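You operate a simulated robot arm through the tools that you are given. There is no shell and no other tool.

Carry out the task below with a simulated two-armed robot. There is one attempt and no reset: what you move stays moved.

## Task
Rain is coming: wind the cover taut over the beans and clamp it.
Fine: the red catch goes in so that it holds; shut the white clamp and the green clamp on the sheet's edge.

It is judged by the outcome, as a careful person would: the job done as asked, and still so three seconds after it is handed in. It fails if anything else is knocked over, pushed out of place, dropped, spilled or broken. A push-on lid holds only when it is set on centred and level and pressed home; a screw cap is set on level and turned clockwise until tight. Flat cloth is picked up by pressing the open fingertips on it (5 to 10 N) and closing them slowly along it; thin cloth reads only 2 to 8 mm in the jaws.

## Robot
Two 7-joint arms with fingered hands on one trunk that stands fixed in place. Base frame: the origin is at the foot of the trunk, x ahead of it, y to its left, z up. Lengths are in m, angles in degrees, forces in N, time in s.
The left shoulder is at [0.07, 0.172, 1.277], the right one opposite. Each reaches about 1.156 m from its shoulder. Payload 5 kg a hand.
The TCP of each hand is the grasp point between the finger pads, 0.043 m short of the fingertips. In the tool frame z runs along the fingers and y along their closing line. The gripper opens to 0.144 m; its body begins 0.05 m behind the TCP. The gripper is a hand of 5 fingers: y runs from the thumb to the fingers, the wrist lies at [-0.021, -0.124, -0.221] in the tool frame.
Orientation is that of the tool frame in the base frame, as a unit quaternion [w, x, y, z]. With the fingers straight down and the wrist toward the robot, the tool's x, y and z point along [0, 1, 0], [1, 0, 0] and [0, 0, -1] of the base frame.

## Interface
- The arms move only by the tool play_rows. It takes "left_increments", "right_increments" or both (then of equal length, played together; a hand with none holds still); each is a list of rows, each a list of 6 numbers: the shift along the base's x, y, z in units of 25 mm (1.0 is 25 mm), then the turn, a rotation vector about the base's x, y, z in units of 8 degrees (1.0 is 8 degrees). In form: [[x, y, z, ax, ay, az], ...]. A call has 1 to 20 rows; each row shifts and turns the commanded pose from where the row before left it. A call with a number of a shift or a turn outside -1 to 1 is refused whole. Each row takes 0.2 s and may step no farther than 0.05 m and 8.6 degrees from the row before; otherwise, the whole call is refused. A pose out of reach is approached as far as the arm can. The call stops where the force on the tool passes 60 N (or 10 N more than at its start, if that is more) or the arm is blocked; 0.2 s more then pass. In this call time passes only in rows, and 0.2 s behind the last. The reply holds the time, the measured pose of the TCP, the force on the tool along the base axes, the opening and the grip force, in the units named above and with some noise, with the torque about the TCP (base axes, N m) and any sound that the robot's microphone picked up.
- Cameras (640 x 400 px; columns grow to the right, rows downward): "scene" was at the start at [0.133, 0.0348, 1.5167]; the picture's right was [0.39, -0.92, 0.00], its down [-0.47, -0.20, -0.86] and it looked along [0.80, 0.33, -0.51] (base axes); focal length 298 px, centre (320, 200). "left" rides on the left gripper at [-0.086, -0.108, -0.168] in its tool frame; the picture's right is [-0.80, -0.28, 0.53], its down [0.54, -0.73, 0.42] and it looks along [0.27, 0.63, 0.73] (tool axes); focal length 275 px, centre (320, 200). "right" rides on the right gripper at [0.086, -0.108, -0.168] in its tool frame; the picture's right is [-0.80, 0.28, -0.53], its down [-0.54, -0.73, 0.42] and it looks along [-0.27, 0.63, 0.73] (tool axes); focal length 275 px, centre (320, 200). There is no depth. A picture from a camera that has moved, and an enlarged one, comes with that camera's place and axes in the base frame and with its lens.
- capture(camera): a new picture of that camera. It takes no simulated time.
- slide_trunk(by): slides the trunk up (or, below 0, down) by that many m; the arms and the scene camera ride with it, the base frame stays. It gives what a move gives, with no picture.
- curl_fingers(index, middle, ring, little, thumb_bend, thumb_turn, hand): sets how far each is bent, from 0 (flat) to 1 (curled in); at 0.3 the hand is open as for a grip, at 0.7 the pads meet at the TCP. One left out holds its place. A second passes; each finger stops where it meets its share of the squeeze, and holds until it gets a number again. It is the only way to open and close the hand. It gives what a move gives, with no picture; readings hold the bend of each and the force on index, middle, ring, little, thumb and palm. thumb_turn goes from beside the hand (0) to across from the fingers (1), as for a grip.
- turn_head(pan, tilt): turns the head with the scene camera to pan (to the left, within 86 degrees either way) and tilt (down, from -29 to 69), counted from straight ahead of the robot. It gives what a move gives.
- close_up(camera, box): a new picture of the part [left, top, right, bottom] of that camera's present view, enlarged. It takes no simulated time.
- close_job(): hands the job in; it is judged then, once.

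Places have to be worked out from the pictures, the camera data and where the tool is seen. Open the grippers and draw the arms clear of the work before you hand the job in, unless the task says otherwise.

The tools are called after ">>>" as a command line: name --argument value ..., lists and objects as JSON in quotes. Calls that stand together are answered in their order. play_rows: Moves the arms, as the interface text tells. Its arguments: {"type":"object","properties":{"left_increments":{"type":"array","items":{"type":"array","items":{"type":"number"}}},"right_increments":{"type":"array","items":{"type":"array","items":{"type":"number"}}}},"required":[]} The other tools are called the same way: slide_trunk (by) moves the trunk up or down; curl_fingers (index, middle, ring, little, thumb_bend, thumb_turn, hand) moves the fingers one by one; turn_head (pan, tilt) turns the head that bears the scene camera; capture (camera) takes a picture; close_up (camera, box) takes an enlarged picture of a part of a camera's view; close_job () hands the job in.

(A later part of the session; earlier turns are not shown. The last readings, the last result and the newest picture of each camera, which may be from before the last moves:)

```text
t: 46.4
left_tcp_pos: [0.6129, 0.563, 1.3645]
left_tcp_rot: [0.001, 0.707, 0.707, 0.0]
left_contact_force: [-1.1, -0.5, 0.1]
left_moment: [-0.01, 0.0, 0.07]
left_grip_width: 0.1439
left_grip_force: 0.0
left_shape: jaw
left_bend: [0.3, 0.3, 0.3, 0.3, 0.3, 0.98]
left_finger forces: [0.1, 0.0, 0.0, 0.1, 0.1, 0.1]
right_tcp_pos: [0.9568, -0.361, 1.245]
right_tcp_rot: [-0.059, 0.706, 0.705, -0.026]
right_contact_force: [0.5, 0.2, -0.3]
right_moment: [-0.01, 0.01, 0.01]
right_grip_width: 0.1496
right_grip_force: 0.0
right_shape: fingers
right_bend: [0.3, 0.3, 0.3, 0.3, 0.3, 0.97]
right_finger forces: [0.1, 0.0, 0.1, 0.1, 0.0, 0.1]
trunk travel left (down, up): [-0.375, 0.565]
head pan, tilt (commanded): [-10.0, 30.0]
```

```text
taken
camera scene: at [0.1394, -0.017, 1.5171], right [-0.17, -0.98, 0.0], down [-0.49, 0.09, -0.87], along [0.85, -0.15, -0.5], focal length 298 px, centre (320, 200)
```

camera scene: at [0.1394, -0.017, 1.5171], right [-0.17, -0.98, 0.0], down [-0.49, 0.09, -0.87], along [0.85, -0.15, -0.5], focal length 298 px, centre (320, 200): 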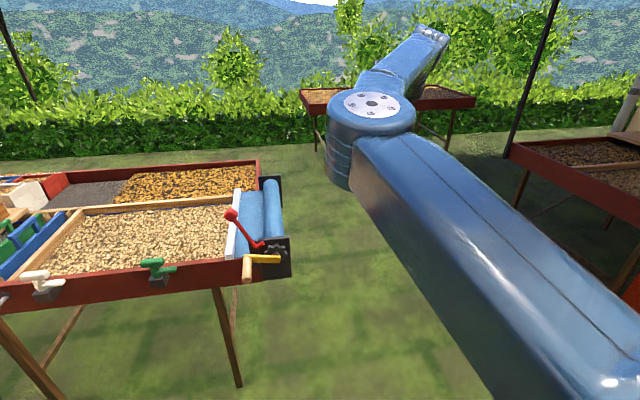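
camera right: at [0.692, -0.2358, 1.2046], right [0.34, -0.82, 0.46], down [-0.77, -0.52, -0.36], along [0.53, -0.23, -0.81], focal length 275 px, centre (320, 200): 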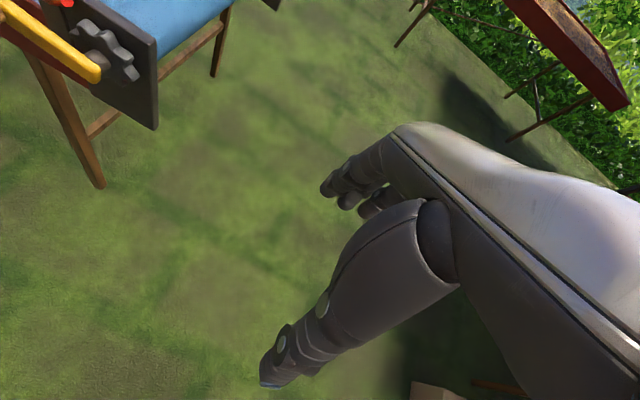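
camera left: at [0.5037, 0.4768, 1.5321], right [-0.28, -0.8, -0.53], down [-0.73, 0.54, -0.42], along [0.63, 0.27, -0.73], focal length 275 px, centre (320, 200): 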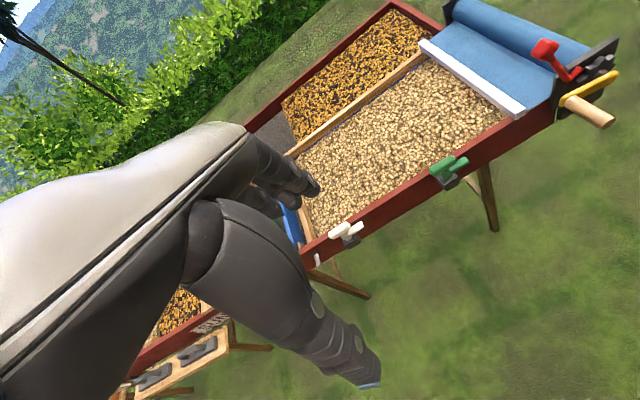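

Better. Now I rotate the hand to point forward, palm down, still in free space to the right.

>>> play_rows --right_increments '[[0, 0, 0, 0, -0.9375, 0], [0, 0, 0, 0, -0.9375, 0], [0, 0, 0, 0, -0.9375, 0], [0, 0, 0, 0, -0.9375, 0], [0, 0, 0, 0, -0.9375, 0], [0, 0, 0, 0, -0.9375, 0], [0, 0, 0, 0, -0.9375, 0], [0, 0, 0, 0, -0.9375, 0], [0, 0, 0, 0, -0.9375, 0], [0, 0, 0, 0, -0.9375, 0], [0, 0, 0, 0, -0.9375, 0], [0, 0, 0, 0, -0.9375, 0]]'

>>> capture --camera "scene"

>>> capture --camera "right"

```text
t: 49.0
left_tcp_pos: [0.6127, 0.5621, 1.3653]
left_tcp_rot: [-0.001, 0.707, 0.707, 0.0]
left_contact_force: [-1.0, -1.3, -0.3]
left_moment: [0.04, 0.03, -0.01]
left_grip_width: 0.1437
left_grip_force: 0.0
left_shape: jaw
left_bend: [0.3, 0.3, 0.3, 0.3, 0.3, 0.98]
left_finger forces: [0.0, 0.1, 0.0, 0.0, 0.0, 0.0]
right_tcp_pos: [0.9571, -0.364, 1.2449]
right_tcp_rot: [0.458, 0.517, 0.539, 0.483]
right_contact_force: [-0.4, -0.2, 0.8]
right_moment: [0.0, 0.04, 0.06]
right_grip_width: 0.1496
right_grip_force: 0.1
right_shape: fingers
right_bend: [0.3, 0.3, 0.3, 0.3, 0.3, 0.98]
right_finger forces: [0.1, 0.0, 0.0, 0.0, 0.1, 0.0]
trunk travel left (down, up): [-0.375, 0.565]
head pan, tilt (commanded): [-10.0, 30.0]
```

```text
taken
camera scene: at [0.1389, -0.0182, 1.5173], right [-0.17, -0.98, 0.0], down [-0.49, 0.09, -0.87], along [0.85, -0.15, -0.5], focal length 298 px, centre (320, 200)
```

scene: 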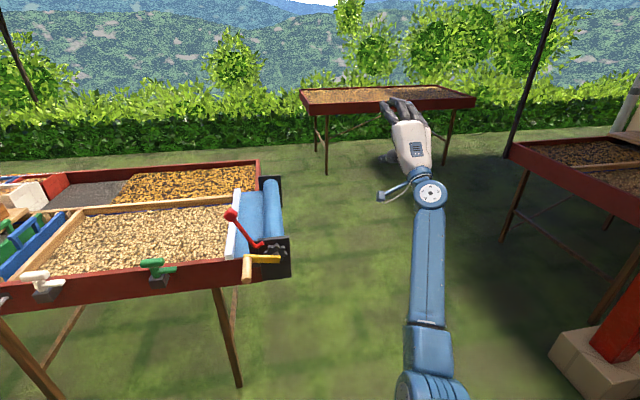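

```text
taken
camera right: at [0.7724, -0.2857, 1.1577], right [-0.46, -0.82, 0.34], down [0.36, -0.52, -0.77], along [0.81, -0.23, 0.54], focal length 275 px, centre (320, 200)
```

right: 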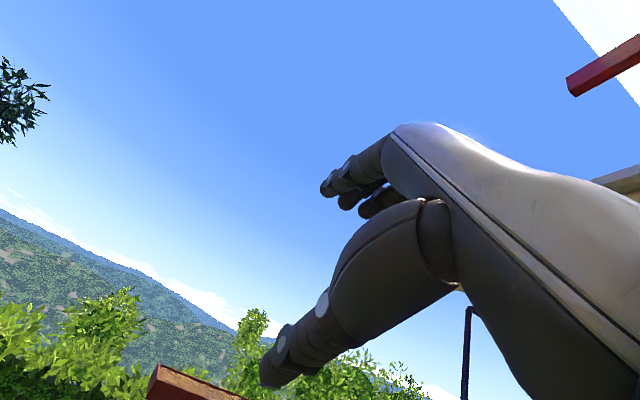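

The arm is now in a natural posture: hand forward, palm down, boom to the left and low. I'll lower the trunk 0.2 m so the crank circle is comfortably in reach.

>>> slide_trunk --by -0.2

>>> turn_head --pan 8 --tilt 22

>>> capture --camera "scene"

>>> capture --camera "left"

```text
t: 51.2
left_tcp_pos: [0.613, 0.5636, 1.1656]
left_tcp_rot: [0.0, 0.708, 0.707, 0.0]
left_contact_force: [-0.2, 0.3, 0.0]
left_moment: [-0.03, 0.01, -0.03]
left_grip_width: 0.1439
left_grip_force: 0.1
left_shape: jaw
left_bend: [0.3, 0.3, 0.3, 0.3, 0.3, 0.98]
left_finger forces: [0.1, 0.1, 0.0, 0.0, 0.1, 0.1]
right_tcp_pos: [0.9551, -0.3625, 1.0462]
right_tcp_rot: [0.458, 0.517, 0.539, 0.482]
right_contact_force: [0.0, -0.3, 0.0]
right_moment: [-0.03, 0.0, -0.01]
right_grip_width: 0.1499
right_grip_force: 0.1
right_shape: fingers
right_bend: [0.3, 0.3, 0.3, 0.3, 0.3, 0.98]
right_finger forces: [0.1, 0.0, 0.0, 0.0, 0.0, 0.1]
trunk travel left (down, up): [-0.175, 0.765]
head pan, tilt (commanded): [-10.0, 30.0]
```

```text
t: 52.0
left_tcp_pos: [0.6127, 0.5633, 1.165]
left_tcp_rot: [0.001, 0.707, 0.707, 0.0]
left_contact_force: [-0.2, -0.6, 0.3]
left_moment: [-0.03, 0.0, 0.02]
left_grip_width: 0.1439
left_grip_force: 0.2
left_shape: jaw
left_bend: [0.3, 0.3, 0.3, 0.3, 0.3, 0.98]
left_finger forces: [0.1, 0.1, 0.0, 0.0, 0.1, 0.1]
right_tcp_pos: [0.9554, -0.3636, 1.0449]
right_tcp_rot: [0.458, 0.517, 0.539, 0.482]
right_contact_force: [-0.4, -0.2, 0.9]
right_moment: [0.01, 0.01, -0.02]
right_grip_width: 0.1497
right_grip_force: 0.1
right_shape: fingers
right_bend: [0.3, 0.3, 0.3, 0.3, 0.3, 0.98]
right_finger forces: [0.0, 0.0, 0.0, 0.0, 0.0, 0.0]
trunk travel left (down, up): [-0.175, 0.765]
head pan, tilt (commanded): [8.0, 22.0]
```

```text
taken
camera scene: at [0.1416, 0.0127, 1.33], right [0.14, -0.99, 0.0], down [-0.37, -0.05, -0.93], along [0.92, 0.13, -0.38], focal length 298 px, centre (320, 200)
```

scene: 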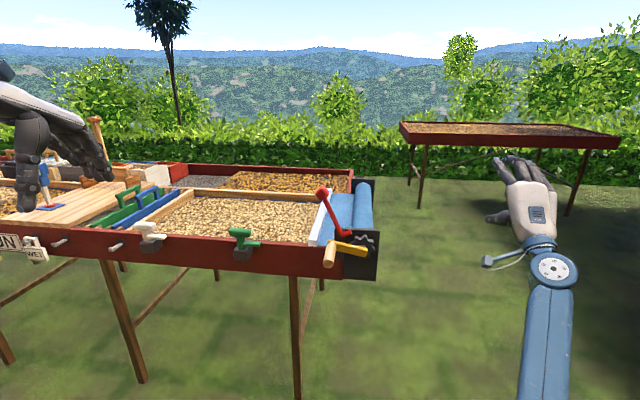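

```text
taken
camera left: at [0.5036, 0.4768, 1.3321], right [-0.28, -0.8, -0.53], down [-0.73, 0.54, -0.42], along [0.63, 0.27, -0.73], focal length 275 px, centre (320, 200)
```

left: 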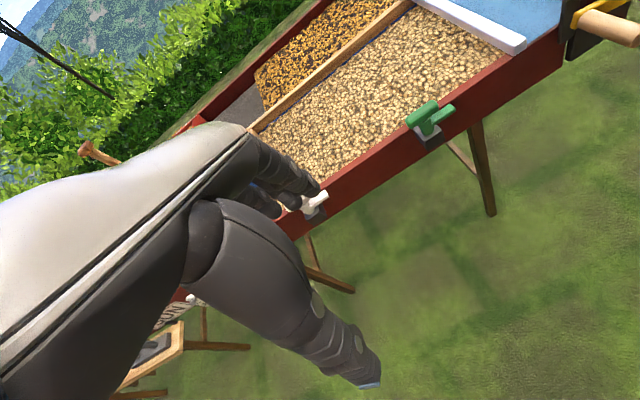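

Posture looks good. I bring the right hand back and across so it points at the handle's end from the robot side.

>>> play_rows --right_increments '[[-1, 0.3, -0.2, 0, -0.07, -0.03], [-1, 0.3, -0.2, 0, -0.07, -0.03], [-1, 0.3, -0.2, 0, -0.07, -0.03], [-1, 0.3, -0.2, 0, -0.07, -0.03], [-1, 0.3, -0.2, 0, -0.07, -0.03], [-1, 0.3, -0.2, 0, -0.07, -0.03], [-1, 0.3, -0.2, 0, -0.07, -0.03], [-1, 0.3, -0.2, 0, -0.07, -0.03], [-1, 0.3, -0.2, 0, -0.07, -0.03], [-1, 0.3, -0.2, 0, -0.07, -0.03], [-1, 0.3, -0.2, 0, -0.07, -0.03], [-1, 0.3, -0.2, 0, -0.07, -0.03], [-0.4, 0.9, -0.3, 0, 0, 0], [-0.2, 0.9, -0.3, 0, 0, 0], [0, 0.9, -0.3, 0, 0, 0]]'

>>> capture --camera "scene"

>>> capture --camera "right"

```text
t: 55.2
left_tcp_pos: [0.6139, 0.5644, 1.1647]
left_tcp_rot: [0.0, 0.707, 0.707, 0.0]
left_contact_force: [0.5, 0.5, 0.0]
left_moment: [-0.01, 0.01, -0.01]
left_grip_width: 0.1442
left_grip_force: 0.1
left_shape: jaw
left_bend: [0.3, 0.3, 0.3, 0.3, 0.3, 0.98]
left_finger forces: [0.1, 0.0, 0.0, 0.0, 0.1, 0.0]
right_tcp_pos: [0.6426, -0.2037, 0.9649]
right_tcp_rot: [0.502, 0.502, 0.498, 0.498]
right_contact_force: [-0.2, 0.7, 0.3]
right_moment: [-0.01, 0.01, -0.01]
right_grip_width: 0.1497
right_grip_force: 0.1
right_shape: fingers
right_bend: [0.3, 0.3, 0.3, 0.3, 0.3, 0.98]
right_finger forces: [0.0, 0.0, 0.0, 0.0, 0.0, 0.0]
trunk travel left (down, up): [-0.175, 0.765]
head pan, tilt (commanded): [8.0, 22.0]
```

```text
taken
camera scene: at [0.1417, 0.0136, 1.33], right [0.14, -0.99, 0.0], down [-0.37, -0.05, -0.93], along [0.92, 0.13, -0.38], focal length 298 px, centre (320, 200)
```

scene: 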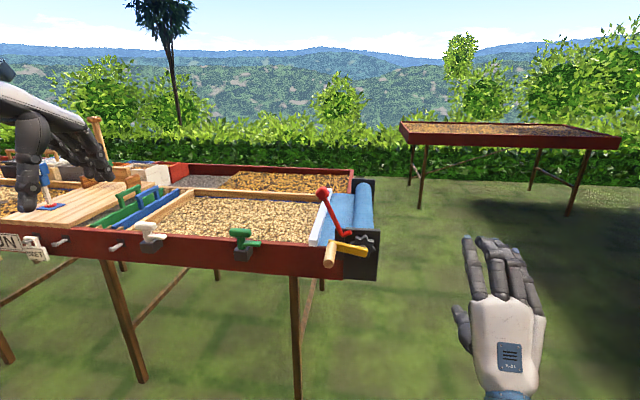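

```text
taken
camera right: at [0.4745, -0.1158, 0.8564], right [-0.54, -0.79, 0.28], down [0.42, -0.54, -0.73], along [0.73, -0.27, 0.63], focal length 275 px, centre (320, 200)
```

right: 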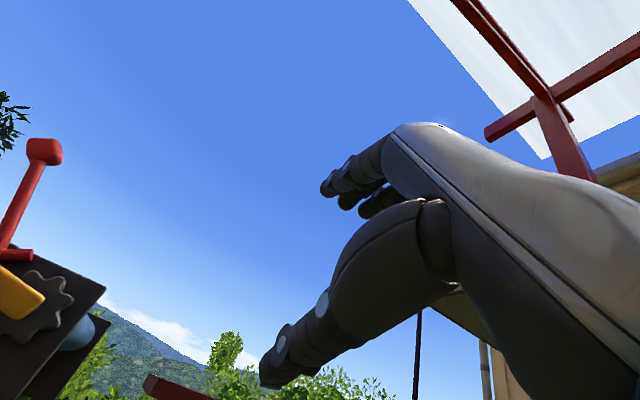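

Orientation is now exactly forward. Before approaching I remeasure the handle from this lower viewpoint.

>>> close_up --camera "scene" --box '[290, 180, 390, 290]'

>>> close_up --camera "left" --box '[480, 0, 640, 110]'

```text
3.64 times, centred on (340, 235) of scene
camera zoom: at [0.1417, 0.0136, 1.33], right [0.14, -0.99, 0.0], down [-0.37, -0.05, -0.93], along [0.92, 0.13, -0.38], focal length 1085 px, centre (247, 73)
```

zoom: 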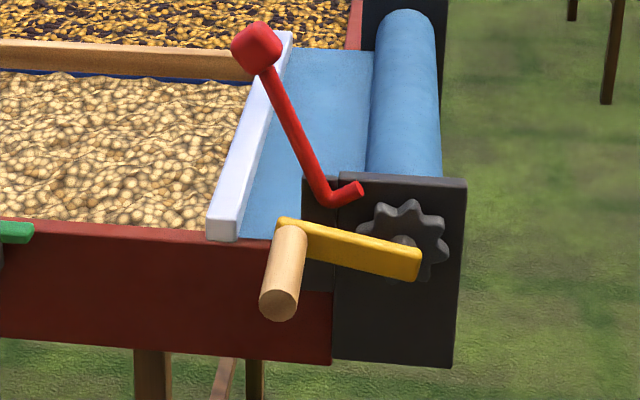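

```text
3.64 times, centred on (560, 55) of left
camera zoom: at [0.5039, 0.4776, 1.3317], right [-0.28, -0.8, -0.53], down [-0.73, 0.54, -0.42], along [0.63, 0.27, -0.73], focal length 1001 px, centre (-553, 727)
```

zoom: 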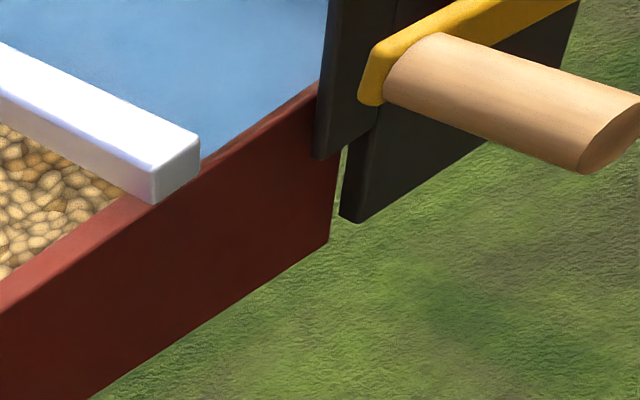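

Handle axis confirmed at y≈0.083, z≈0.886, running x 0.80–0.892; crank centre about (−0.005, 0.869), radius about 0.09. I line the hand up in front of the handle's end.

>>> play_rows --right_increments '[[0.123, 0.956, -0.263, 0, 0, 0], [0.123, 0.956, -0.263, 0, 0, 0], [0.123, 0.956, -0.263, 0, 0, 0], [0.123, 0.956, -0.263, 0, 0, 0], [0.123, 0.956, -0.263, 0, 0, 0], [0.123, 0.956, -0.263, 0, 0, 0], [0.123, 0.956, -0.263, 0, 0, 0], [0.123, 0.956, -0.263, 0, 0, 0], [0.123, 0.956, -0.263, 0, 0, 0], [0.123, 0.956, -0.263, 0, 0, 0], [0.123, 0.956, -0.263, 0, 0, 0], [0.123, 0.956, -0.263, 0, 0, 0]]'

>>> close_up --camera "scene" --box '[240, 180, 400, 330]'

>>> capture --camera "left"

>>> capture --camera "right"

```text
t: 56.8
left_tcp_pos: [0.6125, 0.5645, 1.1654]
left_tcp_rot: [-0.001, 0.707, 0.707, -0.001]
left_contact_force: [0.7, 0.1, 0.2]
left_moment: [-0.01, -0.01, -0.01]
left_grip_width: 0.1441
left_grip_force: 0.0
left_shape: jaw
left_bend: [0.3, 0.3, 0.3, 0.3, 0.3, 0.98]
left_finger forces: [0.0, 0.0, 0.0, 0.1, 0.0, 0.1]
right_tcp_pos: [0.6628, -0.0596, 0.8955]
right_tcp_rot: [0.539, 0.453, 0.535, 0.467]
right_contact_force: [-0.6, 0.2, 0.3]
right_moment: [0.01, 0.0, 0.0]
right_grip_width: 0.1497
right_grip_force: 0.1
right_shape: fingers
right_bend: [0.3, 0.3, 0.3, 0.3, 0.3, 0.97]
right_finger forces: [0.0, 0.0, 0.1, 0.1, 0.1, 0.0]
trunk travel left (down, up): [-0.175, 0.765]
head pan, tilt (commanded): [8.0, 22.0]
stopped in row 8 (right hand): the arm was blocked; the commanded pose is now the measured one
```

```text
2.67 times, centred on (320, 255) of scene
camera zoom: at [0.1414, 0.0129, 1.3301], right [0.14, -0.99, 0.0], down [-0.37, -0.05, -0.93], along [0.92, 0.13, -0.37], focal length 796 px, centre (320, 53)
```

zoom: 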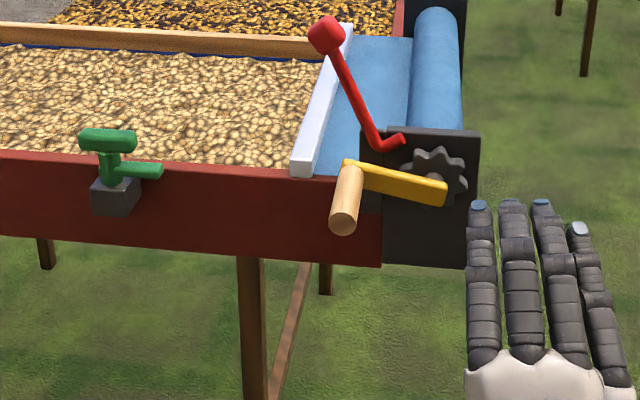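

```text
taken
camera left: at [0.5035, 0.4771, 1.3322], right [-0.28, -0.8, -0.53], down [-0.73, 0.54, -0.42], along [0.63, 0.27, -0.73], focal length 275 px, centre (320, 200)
```

left: 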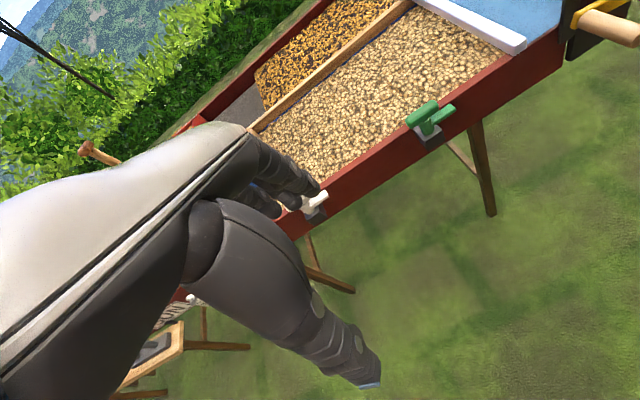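

```text
taken
camera right: at [0.496, 0.0077, 0.7728], right [-0.53, -0.75, 0.39], down [0.44, -0.64, -0.63], along [0.72, -0.16, 0.67], focal length 275 px, centre (320, 200)
```

right: 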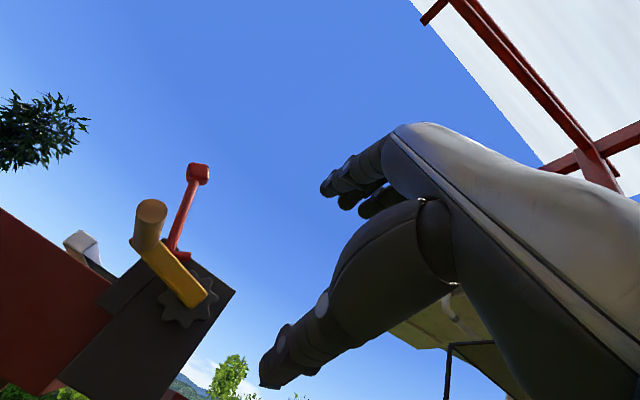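

The arm hit a posture limit that close to the body. I'll reach the handle from the right instead: go forward to x≈0.83 with the hand level, then slide left with fingers above and thumb below the handle.

>>> play_rows --right_increments '[[0.7, -0.8, 0.15, 0.16, 0, 0], [0.9, -0.7, 0.15, 0.16, 0, 0], [0.957, -0.686, 0.15, 0.16, 0, 0], [0.957, -0.686, 0.15, 0.16, 0, 0], [0.957, -0.686, 0.15, 0.16, 0, 0], [0.957, -0.686, 0.15, 0.16, 0, 0], [0.957, -0.686, 0.15, 0.16, 0, 0]]'

>>> close_up --camera "scene" --box '[280, 150, 480, 330]'

```text
t: 58.4
left_tcp_pos: [0.6137, 0.5622, 1.1649]
left_tcp_rot: [0.0, 0.708, 0.707, 0.0]
left_contact_force: [-0.3, 0.0, 0.7]
left_moment: [-0.01, -0.03, -0.03]
left_grip_width: 0.1439
left_grip_force: 0.1
left_shape: jaw
left_bend: [0.3, 0.3, 0.3, 0.3, 0.3, 0.98]
left_finger forces: [0.0, 0.1, 0.1, 0.1, 0.0, 0.0]
right_tcp_pos: [0.8229, -0.1813, 0.9233]
right_tcp_rot: [0.501, 0.495, 0.496, 0.508]
right_contact_force: [-0.2, 0.4, -0.3]
right_moment: [-0.02, -0.04, 0.03]
right_grip_width: 0.1497
right_grip_force: 0.0
right_shape: fingers
right_bend: [0.3, 0.3, 0.3, 0.3, 0.3, 0.97]
right_finger forces: [0.1, 0.1, 0.0, 0.0, 0.0, 0.0]
trunk travel left (down, up): [-0.175, 0.765]
head pan, tilt (commanded): [8.0, 22.0]
```

```text
2.22 times, centred on (380, 240) of scene
camera zoom: at [0.142, 0.0126, 1.33], right [0.14, -0.99, 0.0], down [-0.37, -0.05, -0.93], along [0.92, 0.13, -0.38], focal length 663 px, centre (187, 111)
```

zoom: 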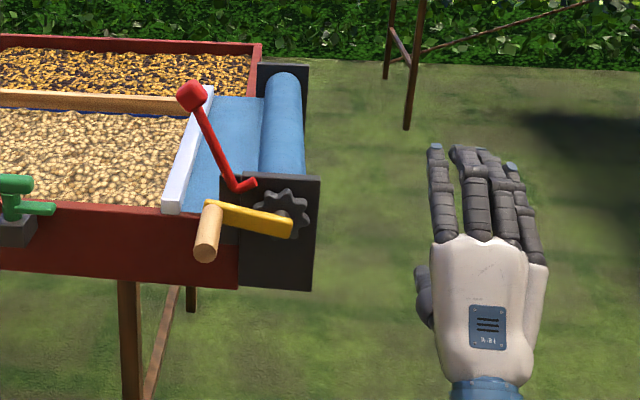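

Hand is level and to the right of the crank. I slide left in two stages, checking that the arm can hold this orientation.

>>> play_rows --right_increments '[[0, 0.9, -0.25, 0, 0, 0], [0, 0.9, -0.25, 0, 0, 0], [0, 0.9, -0.25, 0, 0, 0], [0, 0.9, -0.25, 0, 0, 0], [0, 0.9, -0.25, 0, 0, 0], [0, 0.9, -0.25, 0, 0, 0]]'

>>> close_up --camera "scene" --box '[240, 160, 440, 320]'

```text
t: 60.0
left_tcp_pos: [0.6129, 0.5639, 1.165]
left_tcp_rot: [0.0, 0.707, 0.707, 0.001]
left_contact_force: [-0.8, -0.3, -0.4]
left_moment: [-0.03, 0.0, -0.01]
left_grip_width: 0.1437
left_grip_force: 0.1
left_shape: jaw
left_bend: [0.3, 0.3, 0.3, 0.3, 0.3, 0.98]
left_finger forces: [0.0, 0.1, 0.0, 0.0, 0.1, 0.0]
right_tcp_pos: [0.8321, -0.0954, 0.8724]
right_tcp_rot: [0.543, 0.465, 0.517, 0.471]
right_contact_force: [0.0, -0.9, 0.6]
right_moment: [-0.02, -0.02, 0.01]
right_grip_width: 0.1497
right_grip_force: 0.1
right_shape: fingers
right_bend: [0.3, 0.3, 0.3, 0.3, 0.3, 0.98]
right_finger forces: [0.0, 0.0, 0.0, 0.0, 0.0, 0.0]
trunk travel left (down, up): [-0.175, 0.765]
head pan, tilt (commanded): [8.0, 22.0]
stopped in row 6 (right hand): the arm was blocked; the commanded pose is now the measured one
```

```text
2.50 times, centred on (340, 240) of scene
camera zoom: at [0.1413, 0.0127, 1.3301], right [0.14, -0.99, 0.0], down [-0.37, -0.05, -0.93], along [0.92, 0.13, -0.37], focal length 746 px, centre (270, 100)
```

zoom: 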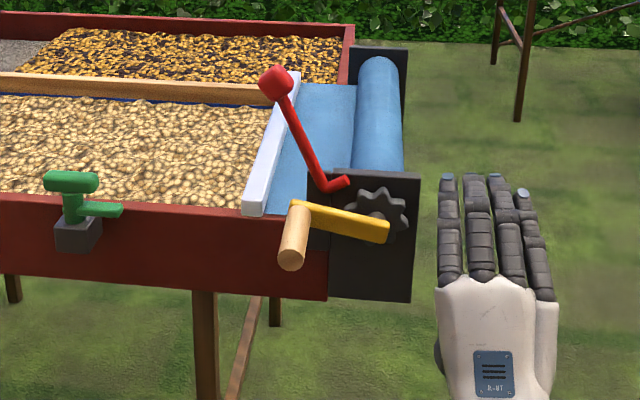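

Blocked again near y≈-0.095, with the hand rolling a few degrees. I'll look at the arm itself to see how the elbow is placed.

>>> turn_head --pan -20 --tilt 50

>>> capture --camera "scene"

```text
t: 60.9
left_tcp_pos: [0.6132, 0.5634, 1.1654]
left_tcp_rot: [0.0, 0.707, 0.707, 0.001]
left_contact_force: [-1.1, 0.3, 1.1]
left_moment: [-0.02, 0.0, -0.01]
left_grip_width: 0.1437
left_grip_force: 0.1
left_shape: jaw
left_bend: [0.3, 0.3, 0.3, 0.3, 0.3, 0.98]
left_finger forces: [0.0, 0.1, 0.0, 0.0, 0.0, 0.0]
right_tcp_pos: [0.8328, -0.096, 0.8706]
right_tcp_rot: [0.543, 0.465, 0.517, 0.471]
right_contact_force: [0.1, -0.5, 0.9]
right_moment: [0.01, -0.03, 0.01]
right_grip_width: 0.1496
right_grip_force: 0.1
right_shape: fingers
right_bend: [0.3, 0.3, 0.3, 0.3, 0.3, 0.98]
right_finger forces: [0.1, 0.1, 0.0, 0.0, 0.1, 0.1]
trunk travel left (down, up): [-0.175, 0.765]
head pan, tilt (commanded): [-20.0, 50.0]
```

```text
taken
camera scene: at [0.122, -0.0264, 1.2878], right [-0.34, -0.94, 0.0], down [-0.72, 0.26, -0.64], along [0.6, -0.22, -0.77], focal length 298 px, centre (320, 200)
```

scene: 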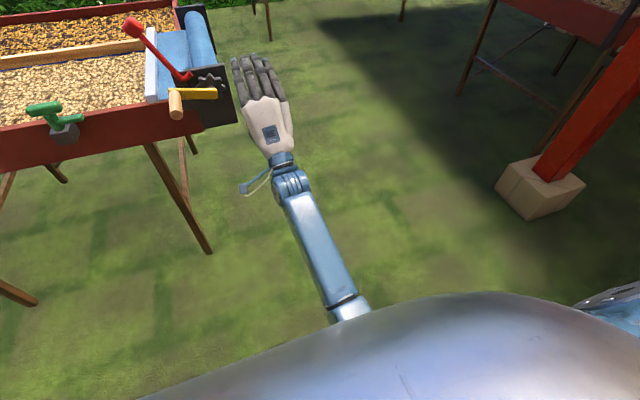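

The upper arm is crossing the chest, with the forearm roll apparently at its limit. Rolling the hand the other way (thumb toward lower right) puts the wrist further right and should free it, so I try that roll while easing right.

>>> play_rows --right_increments '[[0, -0.7, 0.3, -0.5, 0, 0], [0, -0.7, 0.3, -0.9, 0, 0], [0, -0.7, 0.3, -0.9, 0, 0], [0, -0.5, 0.3, -0.9, 0, 0], [0, -0.3, 0, -0.9, 0, 0], [0, -0.3, 0, -0.9, 0, 0]]'

>>> capture --camera "scene"

```text
t: 62.3
left_tcp_pos: [0.6129, 0.5611, 1.166]
left_tcp_rot: [0.0, 0.707, 0.707, 0.0]
left_contact_force: [-1.0, 0.5, -0.5]
left_moment: [0.0, -0.02, 0.0]
left_grip_width: 0.144
left_grip_force: 0.1
left_shape: jaw
left_bend: [0.3, 0.3, 0.3, 0.3, 0.3, 0.98]
left_finger forces: [0.0, 0.0, 0.0, 0.0, 0.0, 0.0]
right_tcp_pos: [0.8319, -0.1728, 0.9028]
right_tcp_rot: [0.669, 0.251, 0.646, 0.267]
right_contact_force: [0.6, -0.9, -0.4]
right_moment: [0.0, -0.03, 0.04]
right_grip_width: 0.1497
right_grip_force: 0.2
right_shape: fingers
right_bend: [0.3, 0.3, 0.3, 0.3, 0.3, 0.98]
right_finger forces: [0.0, 0.1, 0.0, 0.0, 0.1, 0.0]
trunk travel left (down, up): [-0.175, 0.765]
head pan, tilt (commanded): [-20.0, 50.0]
```

```text
taken
camera scene: at [0.1217, -0.0272, 1.2877], right [-0.34, -0.94, 0.0], down [-0.72, 0.26, -0.64], along [0.6, -0.22, -0.77], focal length 298 px, centre (320, 200)
```

scene: 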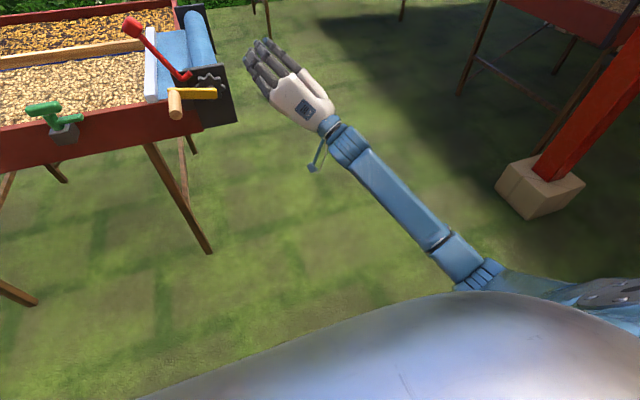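

The elbow has swung out to the right, clear of the chest. In this roll the jaw opens sideways along down-left, so I move to a point up-right of the handle first.

>>> play_rows --right_increments '[[0, 0.6, 0.7, 0, 0, 0], [0, 0.8, 0.7, 0, 0, 0], [-0.05, 0.95, 0.6, 0, 0, 0], [-0.05, 0.95, 0.5, 0, 0, 0], [0, 0.95, 0.5, 0, 0, 0], [0, 0.95, 0.4, 0, 0, 0], [0, 0.95, 0.3, 0, 0, 0]]'

>>> turn_head --pan 8 --tilt 30

>>> close_up --camera "scene" --box '[240, 100, 440, 260]'

>>> capture --camera "right"

```text
t: 63.9
left_tcp_pos: [0.6126, 0.563, 1.164]
left_tcp_rot: [0.0, 0.708, 0.706, 0.0]
left_contact_force: [0.0, -0.4, 0.2]
left_moment: [0.0, -0.03, 0.03]
left_grip_width: 0.144
left_grip_force: 0.0
left_shape: jaw
left_bend: [0.3, 0.3, 0.3, 0.3, 0.3, 0.98]
left_finger forces: [0.0, 0.0, 0.1, 0.0, 0.1, 0.1]
right_tcp_pos: [0.8289, -0.0216, 0.9954]
right_tcp_rot: [0.67, 0.252, 0.646, 0.266]
right_contact_force: [0.5, 0.1, -0.5]
right_moment: [-0.01, -0.01, 0.01]
right_grip_width: 0.1496
right_grip_force: 0.1
right_shape: fingers
right_bend: [0.3, 0.3, 0.3, 0.3, 0.3, 0.98]
right_finger forces: [0.0, 0.1, 0.0, 0.0, 0.0, 0.1]
trunk travel left (down, up): [-0.175, 0.765]
head pan, tilt (commanded): [-20.0, 50.0]
```

```text
t: 64.8
left_tcp_pos: [0.6122, 0.5641, 1.1648]
left_tcp_rot: [0.0, 0.707, 0.707, 0.001]
left_contact_force: [-0.4, 0.4, -0.8]
left_moment: [-0.03, 0.02, -0.03]
left_grip_width: 0.1438
left_grip_force: 0.0
left_shape: jaw
left_bend: [0.3, 0.3, 0.3, 0.3, 0.3, 0.98]
left_finger forces: [0.0, 0.1, 0.0, 0.0, 0.0, 0.0]
right_tcp_pos: [0.8295, -0.0215, 0.995]
right_tcp_rot: [0.67, 0.252, 0.646, 0.266]
right_contact_force: [-0.7, 0.0, 0.6]
right_moment: [0.02, -0.01, -0.01]
right_grip_width: 0.1496
right_grip_force: 0.2
right_shape: fingers
right_bend: [0.3, 0.3, 0.3, 0.3, 0.3, 0.98]
right_finger forces: [0.0, 0.0, 0.0, 0.0, 0.0, 0.0]
trunk travel left (down, up): [-0.175, 0.765]
head pan, tilt (commanded): [8.0, 30.0]
```

```text
2.50 times, centred on (340, 180) of scene
camera zoom: at [0.1392, 0.0124, 1.3172], right [0.14, -0.99, 0.0], down [-0.5, -0.07, -0.87], along [0.86, 0.12, -0.5], focal length 746 px, centre (270, 250)
```

zoom: 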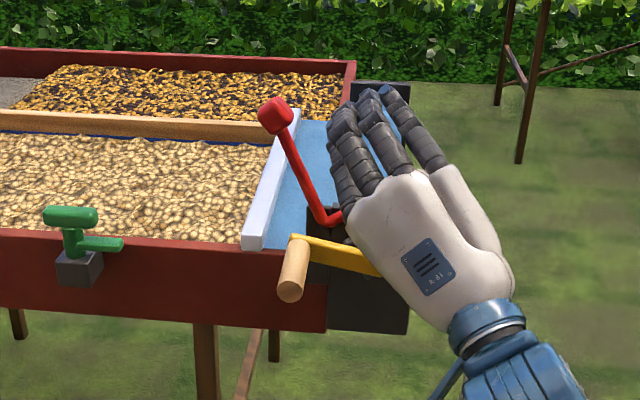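

```text
taken
camera right: at [0.6661, -0.0425, 0.8525], right [-0.56, -0.34, 0.76], down [0.43, -0.9, -0.08], along [0.71, 0.28, 0.65], focal length 275 px, centre (320, 200)
```

right: 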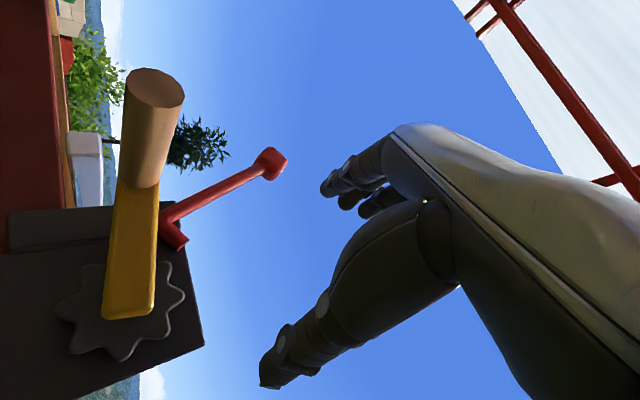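

The right camera now shows the crank clearly and the path is free. I slide the open hand down-left so the handle comes between fingers and thumb.

>>> play_rows --right_increments '[[0, 0.836, -0.87, 0, 0, 0], [0, 0.836, -0.87, 0, 0, 0], [0, 0.836, -0.87, 0, 0, 0], [0, 0.836, -0.87, 0, 0, 0], [0, 0.836, -0.87, 0, 0, 0]]'

>>> close_up --camera "scene" --box '[240, 100, 440, 260]'

>>> capture --camera "right"

>>> close_up --camera "left" --box '[480, 0, 640, 110]'

```text
t: 66.0
left_tcp_pos: [0.6138, 0.5638, 1.1637]
left_tcp_rot: [0.001, 0.707, 0.707, 0.0]
left_contact_force: [0.2, 1.0, -1.0]
left_moment: [-0.03, -0.02, -0.02]
left_grip_width: 0.1438
left_grip_force: 0.0
left_shape: jaw
left_bend: [0.3, 0.3, 0.3, 0.3, 0.3, 0.98]
left_finger forces: [0.0, 0.0, 0.0, 0.0, 0.0, 0.0]
right_tcp_pos: [0.8281, 0.0825, 0.8856]
right_tcp_rot: [0.669, 0.251, 0.646, 0.266]
right_contact_force: [-1.3, -0.4, -0.6]
right_moment: [-0.03, 0.02, -0.02]
right_grip_width: 0.1497
right_grip_force: 0.1
right_shape: fingers
right_bend: [0.3, 0.3, 0.3, 0.3, 0.3, 0.98]
right_finger forces: [0.0, 0.0, 0.0, 0.0, 0.0, 0.0]
trunk travel left (down, up): [-0.175, 0.765]
head pan, tilt (commanded): [8.0, 30.0]
```

```text
2.50 times, centred on (340, 180) of scene
camera zoom: at [0.1392, 0.0132, 1.3173], right [0.14, -0.99, 0.0], down [-0.5, -0.07, -0.87], along [0.86, 0.12, -0.5], focal length 746 px, centre (270, 250)
```

zoom: 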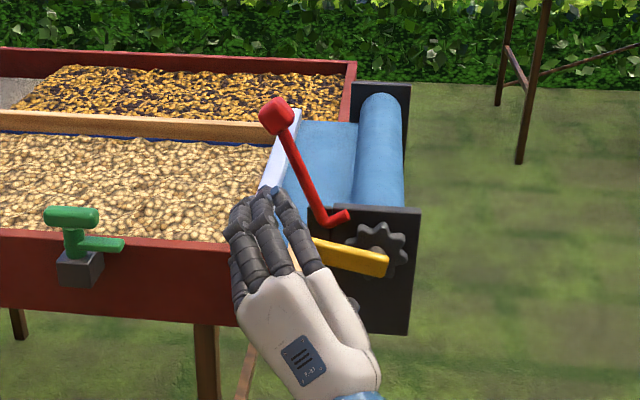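

```text
taken
camera right: at [0.6654, 0.0607, 0.7427], right [-0.56, -0.34, 0.76], down [0.43, -0.9, -0.08], along [0.71, 0.28, 0.65], focal length 275 px, centre (320, 200)
```

right: 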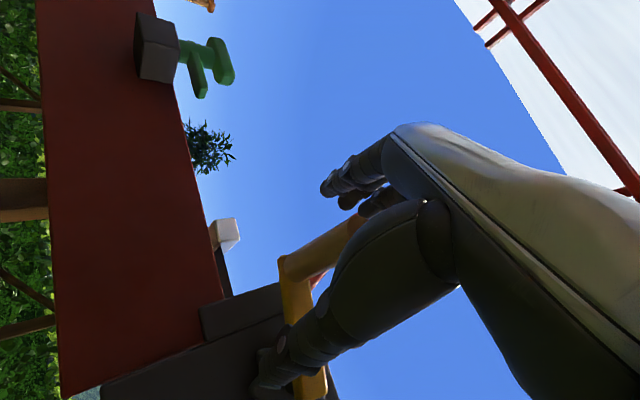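

```text
3.64 times, centred on (560, 55) of left
camera zoom: at [0.5038, 0.4776, 1.3318], right [-0.28, -0.8, -0.53], down [-0.73, 0.54, -0.42], along [0.63, 0.27, -0.73], focal length 1001 px, centre (-553, 727)
```

zoom: 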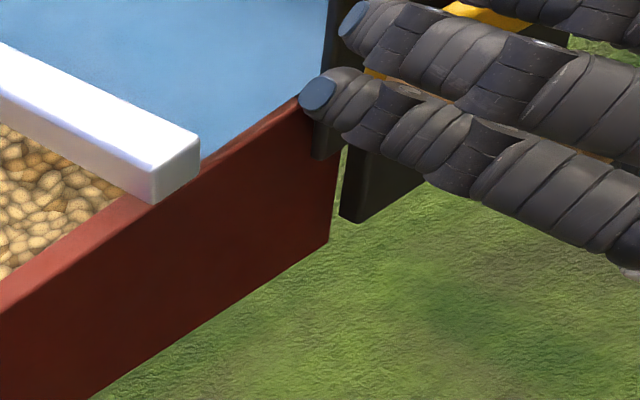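

The handle is centred in the open jaw with no contact. I close the fingers onto it in stages.

>>> curl_fingers --hand "right" --index 0.62 --middle 0.62 --ring 0.62 --little 0.62 --thumb_bend 0.62

>>> capture --camera "right"

>>> close_up --camera "left" --box '[480, 0, 640, 110]'

```text
t: 67.0
left_tcp_pos: [0.6119, 0.5633, 1.1661]
left_tcp_rot: [0.0, 0.707, 0.707, 0.0]
left_contact_force: [0.2, -0.2, -0.2]
left_moment: [0.01, -0.02, -0.02]
left_grip_width: 0.1437
left_grip_force: 0.0
left_shape: jaw
left_bend: [0.3, 0.3, 0.3, 0.3, 0.3, 0.98]
left_finger forces: [0.0, 0.0, 0.0, 0.0, 0.0, 0.0]
right_tcp_pos: [0.8271, 0.0823, 0.8846]
right_tcp_rot: [0.67, 0.252, 0.646, 0.266]
right_contact_force: [0.5, 0.1, 0.5]
right_moment: [-0.01, 0.03, 0.02]
right_grip_width: 0.036
right_grip_force: 0.1
right_shape: fingers
right_bend: [0.62, 0.62, 0.62, 0.62, 0.62, 0.98]
right_finger forces: [0.1, 0.0, 0.0, 0.1, 0.1, 0.0]
trunk travel left (down, up): [-0.175, 0.765]
head pan, tilt (commanded): [8.0, 30.0]
```

```text
taken
camera right: at [0.6651, 0.0605, 0.7429], right [-0.56, -0.34, 0.76], down [0.43, -0.9, -0.08], along [0.71, 0.28, 0.65], focal length 275 px, centre (320, 200)
```

right: 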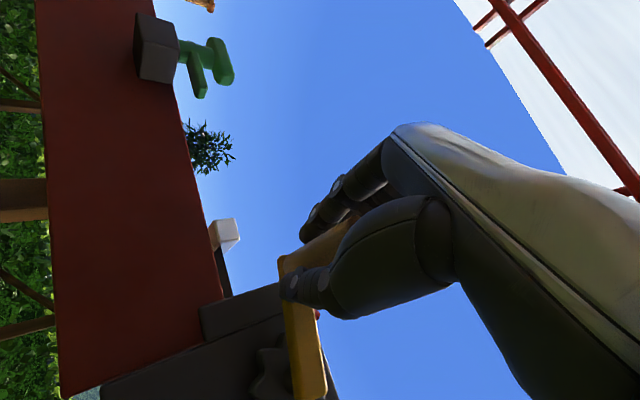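

```text
3.64 times, centred on (560, 55) of left
camera zoom: at [0.5036, 0.4769, 1.3321], right [-0.28, -0.8, -0.53], down [-0.73, 0.54, -0.42], along [0.63, 0.27, -0.73], focal length 1001 px, centre (-553, 727)
```

zoom: 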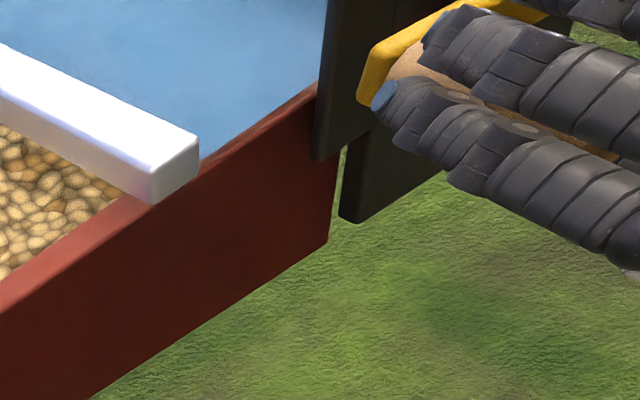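

Jaw gap 36 mm, handle centred. I close further so the middle and ring fingers press on it against the thumb while index and little fence it.

>>> curl_fingers --hand "right" --index 0.75 --middle 0.75 --ring 0.75 --little 0.75 --thumb_bend 0.75

>>> capture --camera "right"

>>> close_up --camera "left" --box '[480, 0, 640, 110]'

>>> close_up --camera "scene" --box '[280, 140, 400, 240]'

```text
t: 68.0
left_tcp_pos: [0.6137, 0.5637, 1.1645]
left_tcp_rot: [-0.001, 0.707, 0.707, 0.0]
left_contact_force: [-0.8, 1.0, -0.3]
left_moment: [-0.01, 0.0, 0.02]
left_grip_width: 0.1439
left_grip_force: 0.0
left_shape: jaw
left_bend: [0.3, 0.3, 0.3, 0.3, 0.3, 0.98]
left_finger forces: [0.1, 0.0, 0.0, 0.1, 0.0, 0.0]
right_tcp_pos: [0.8276, 0.0827, 0.8848]
right_tcp_rot: [0.669, 0.252, 0.647, 0.265]
right_contact_force: [4.9, 1.0, 2.1]
right_moment: [-0.15, -0.03, 0.04]
right_grip_width: 0.0256
right_grip_force: 15.5
right_shape: fingers
right_bend: [0.65, 0.68, 0.75, 0.75, 0.66, 0.97]
right_finger forces: [9.3, 7.4, 0.0, 0.0, 14.7, 0.1]
trunk travel left (down, up): [-0.175, 0.765]
head pan, tilt (commanded): [8.0, 30.0]
```

```text
taken
camera right: at [0.6653, 0.0605, 0.7428], right [-0.56, -0.34, 0.76], down [0.43, -0.9, -0.08], along [0.71, 0.28, 0.65], focal length 275 px, centre (320, 200)
```

right: 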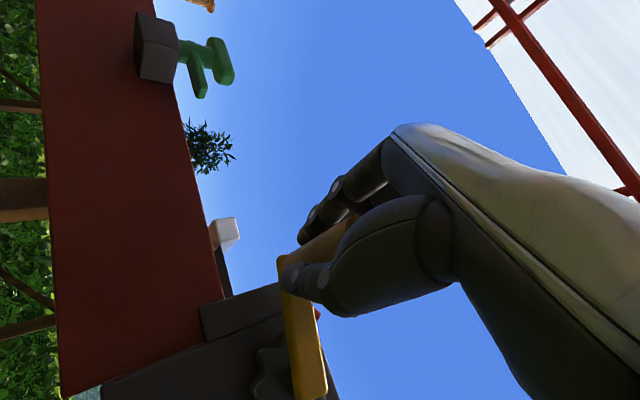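

```text
3.64 times, centred on (560, 55) of left
camera zoom: at [0.5039, 0.4769, 1.3319], right [-0.28, -0.8, -0.53], down [-0.73, 0.54, -0.42], along [0.63, 0.27, -0.73], focal length 1001 px, centre (-553, 727)
```

zoom: 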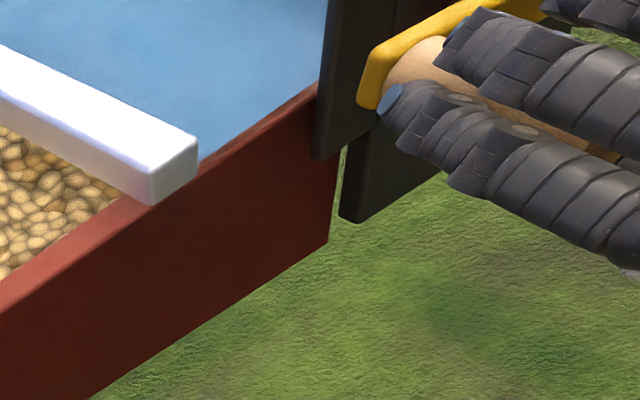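

```text
4.00 times, centred on (340, 190) of scene
camera zoom: at [0.1395, 0.0125, 1.3172], right [0.14, -0.99, 0.0], down [-0.5, -0.07, -0.87], along [0.86, 0.12, -0.5], focal length 1193 px, centre (240, 240)
```

zoom: 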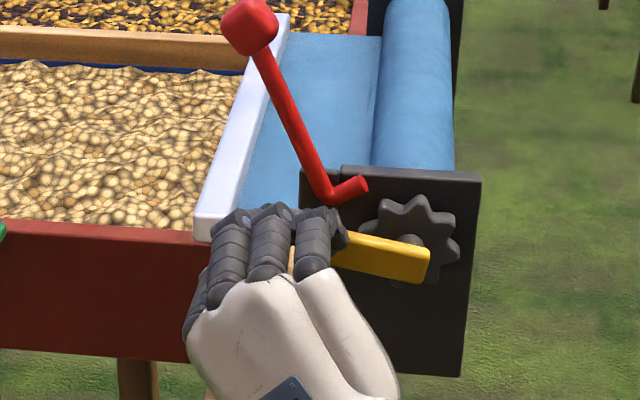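

Only index and middle are on the handle, so one side isn't fenced. I open a little, shift the hand about 11 mm down-left so the handle sits under the middle finger, and close again.

>>> curl_fingers --hand "right" --index 0.56 --middle 0.56 --ring 0.56 --little 0.56 --thumb_bend 0.58

>>> play_rows --right_increments '[[0, 0.33, -0.35, 0, 0, 0]]'

>>> curl_fingers --hand "right" --index 0.78 --middle 0.78 --ring 0.78 --little 0.78 --thumb_bend 0.75

>>> close_up --camera "scene" --box '[280, 140, 400, 240]'

>>> close_up --camera "left" --box '[480, 0, 640, 110]'

```text
t: 69.0
left_tcp_pos: [0.6137, 0.5633, 1.1642]
left_tcp_rot: [0.0, 0.707, 0.707, 0.0]
left_contact_force: [0.0, -0.8, -0.8]
left_moment: [0.0, 0.01, 0.0]
left_grip_width: 0.1439
left_grip_force: 0.0
left_shape: jaw
left_bend: [0.3, 0.3, 0.3, 0.3, 0.3, 0.98]
left_finger forces: [0.0, 0.0, 0.0, 0.0, 0.0, 0.0]
right_tcp_pos: [0.8285, 0.0819, 0.886]
right_tcp_rot: [0.67, 0.251, 0.647, 0.266]
right_contact_force: [-0.8, 0.2, -0.6]
right_moment: [0.0, -0.03, -0.01]
right_grip_width: 0.0547
right_grip_force: 0.1
right_shape: fingers
right_bend: [0.56, 0.56, 0.56, 0.56, 0.57, 0.97]
right_finger forces: [0.0, 0.0, 0.0, 0.1, 0.1, 0.0]
trunk travel left (down, up): [-0.175, 0.765]
head pan, tilt (commanded): [8.0, 30.0]
```

```text
t: 69.5
left_tcp_pos: [0.6139, 0.5638, 1.1648]
left_tcp_rot: [0.0, 0.707, 0.707, 0.0]
left_contact_force: [-0.3, 0.3, -0.9]
left_moment: [-0.01, 0.03, 0.0]
left_grip_width: 0.1437
left_grip_force: 0.1
left_shape: jaw
left_bend: [0.3, 0.3, 0.3, 0.3, 0.3, 0.98]
left_finger forces: [0.0, 0.0, 0.1, 0.0, 0.0, 0.0]
right_tcp_pos: [0.8284, 0.0907, 0.8767]
right_tcp_rot: [0.67, 0.251, 0.647, 0.266]
right_contact_force: [0.5, -1.0, -0.2]
right_moment: [-0.01, -0.02, -0.03]
right_grip_width: 0.0549
right_grip_force: 0.0
right_shape: fingers
right_bend: [0.56, 0.56, 0.56, 0.56, 0.57, 0.97]
right_finger forces: [0.1, 0.0, 0.1, 0.0, 0.0, 0.0]
trunk travel left (down, up): [-0.175, 0.765]
head pan, tilt (commanded): [8.0, 30.0]
```

```text
t: 70.5
left_tcp_pos: [0.6122, 0.5641, 1.1634]
left_tcp_rot: [0.001, 0.707, 0.707, -0.001]
left_contact_force: [0.0, -0.2, 0.3]
left_moment: [-0.02, -0.02, -0.01]
left_grip_width: 0.1437
left_grip_force: 0.1
left_shape: jaw
left_bend: [0.3, 0.3, 0.3, 0.3, 0.3, 0.98]
left_finger forces: [0.0, 0.0, 0.1, 0.0, 0.1, 0.0]
right_tcp_pos: [0.8291, 0.0931, 0.8765]
right_tcp_rot: [0.669, 0.251, 0.647, 0.267]
right_contact_force: [3.6, 9.7, 1.2]
right_moment: [-0.11, -0.03, 0.31]
right_grip_width: 0.0019
right_grip_force: 4.4
right_shape: fingers
right_bend: [0.72, 0.65, 0.78, 0.78, 0.72, 0.96]
right_finger forces: [0.0, 8.5, 0.0, 0.1, 0.1, 0.0]
trunk travel left (down, up): [-0.175, 0.765]
head pan, tilt (commanded): [8.0, 30.0]
```

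```text
4.00 times, centred on (340, 190) of scene
camera zoom: at [0.1394, 0.0135, 1.3172], right [0.14, -0.99, 0.0], down [-0.5, -0.07, -0.87], along [0.86, 0.12, -0.5], focal length 1193 px, centre (240, 240)
```

zoom: 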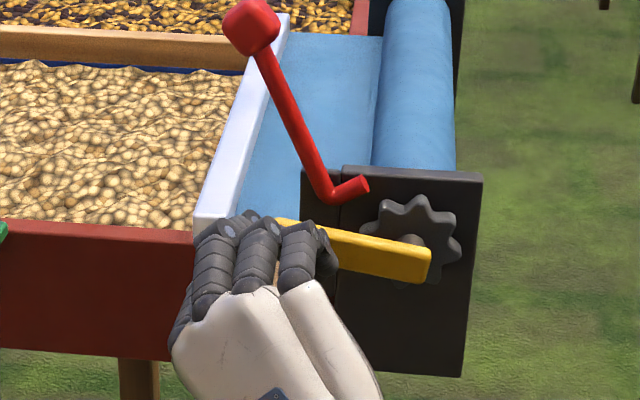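

```text
3.64 times, centred on (560, 55) of left
camera zoom: at [0.5037, 0.478, 1.3316], right [-0.28, -0.8, -0.53], down [-0.73, 0.54, -0.42], along [0.63, 0.27, -0.73], focal length 1001 px, centre (-553, 727)
```

zoom: 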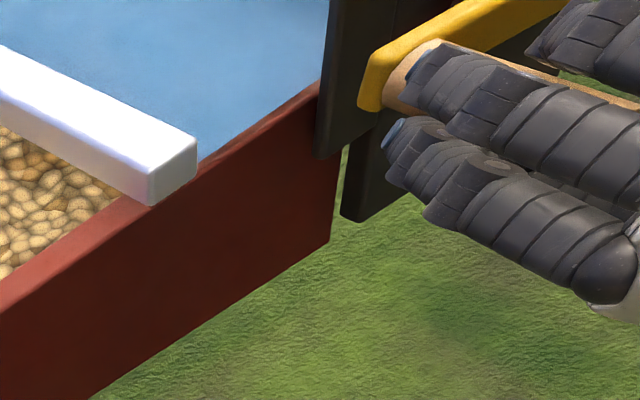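

The handle is now caged: middle finger on its upper left, index and thumb beneath, ring beyond it. I try 40° of the circle in 10° steps and watch the force.

>>> play_rows --right_increments '[[0, 0.077, -0.623, 0, 0, 0], [0, -0.033, -0.627, 0, 0, 0], [0, -0.141, -0.611, 0, 0, 0], [0, -0.246, -0.578, 0, 0, 0]]'

>>> close_up --camera "scene" --box '[260, 140, 400, 260]'

>>> capture --camera "right"

```text
t: 71.5
left_tcp_pos: [0.6135, 0.5638, 1.1648]
left_tcp_rot: [0.001, 0.707, 0.708, 0.0]
left_contact_force: [0.1, -0.2, -1.0]
left_moment: [0.0, 0.01, 0.03]
left_grip_width: 0.1438
left_grip_force: 0.1
left_shape: jaw
left_bend: [0.3, 0.3, 0.3, 0.3, 0.3, 0.98]
left_finger forces: [0.1, 0.1, 0.0, 0.0, 0.0, 0.0]
right_tcp_pos: [0.8305, 0.0812, 0.8148]
right_tcp_rot: [0.669, 0.252, 0.647, 0.266]
right_contact_force: [0.7, 4.7, -3.4]
right_moment: [-0.06, 0.09, 0.16]
right_grip_width: 0.0015
right_grip_force: 2.3
right_shape: fingers
right_bend: [0.72, 0.68, 0.78, 0.78, 0.72, 0.96]
right_finger forces: [0.0, 4.0, 0.0, 0.0, 0.0, 0.0]
trunk travel left (down, up): [-0.175, 0.765]
head pan, tilt (commanded): [8.0, 30.0]
```

```text
3.33 times, centred on (330, 200) of scene
camera zoom: at [0.1398, 0.0126, 1.3171], right [0.14, -0.99, 0.0], down [-0.5, -0.07, -0.87], along [0.86, 0.12, -0.5], focal length 994 px, centre (287, 200)
```

zoom: 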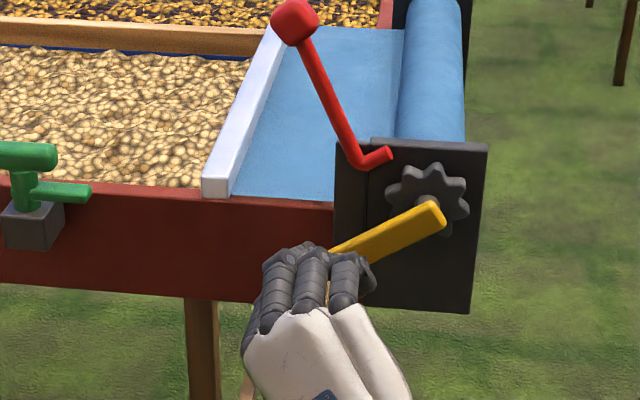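

```text
taken
camera right: at [0.6667, 0.0609, 0.6725], right [-0.56, -0.34, 0.76], down [0.43, -0.9, -0.08], along [0.71, 0.28, 0.65], focal length 275 px, centre (320, 200)
```

right: 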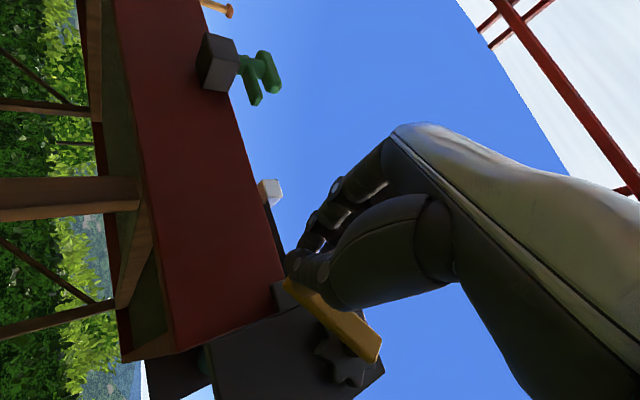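

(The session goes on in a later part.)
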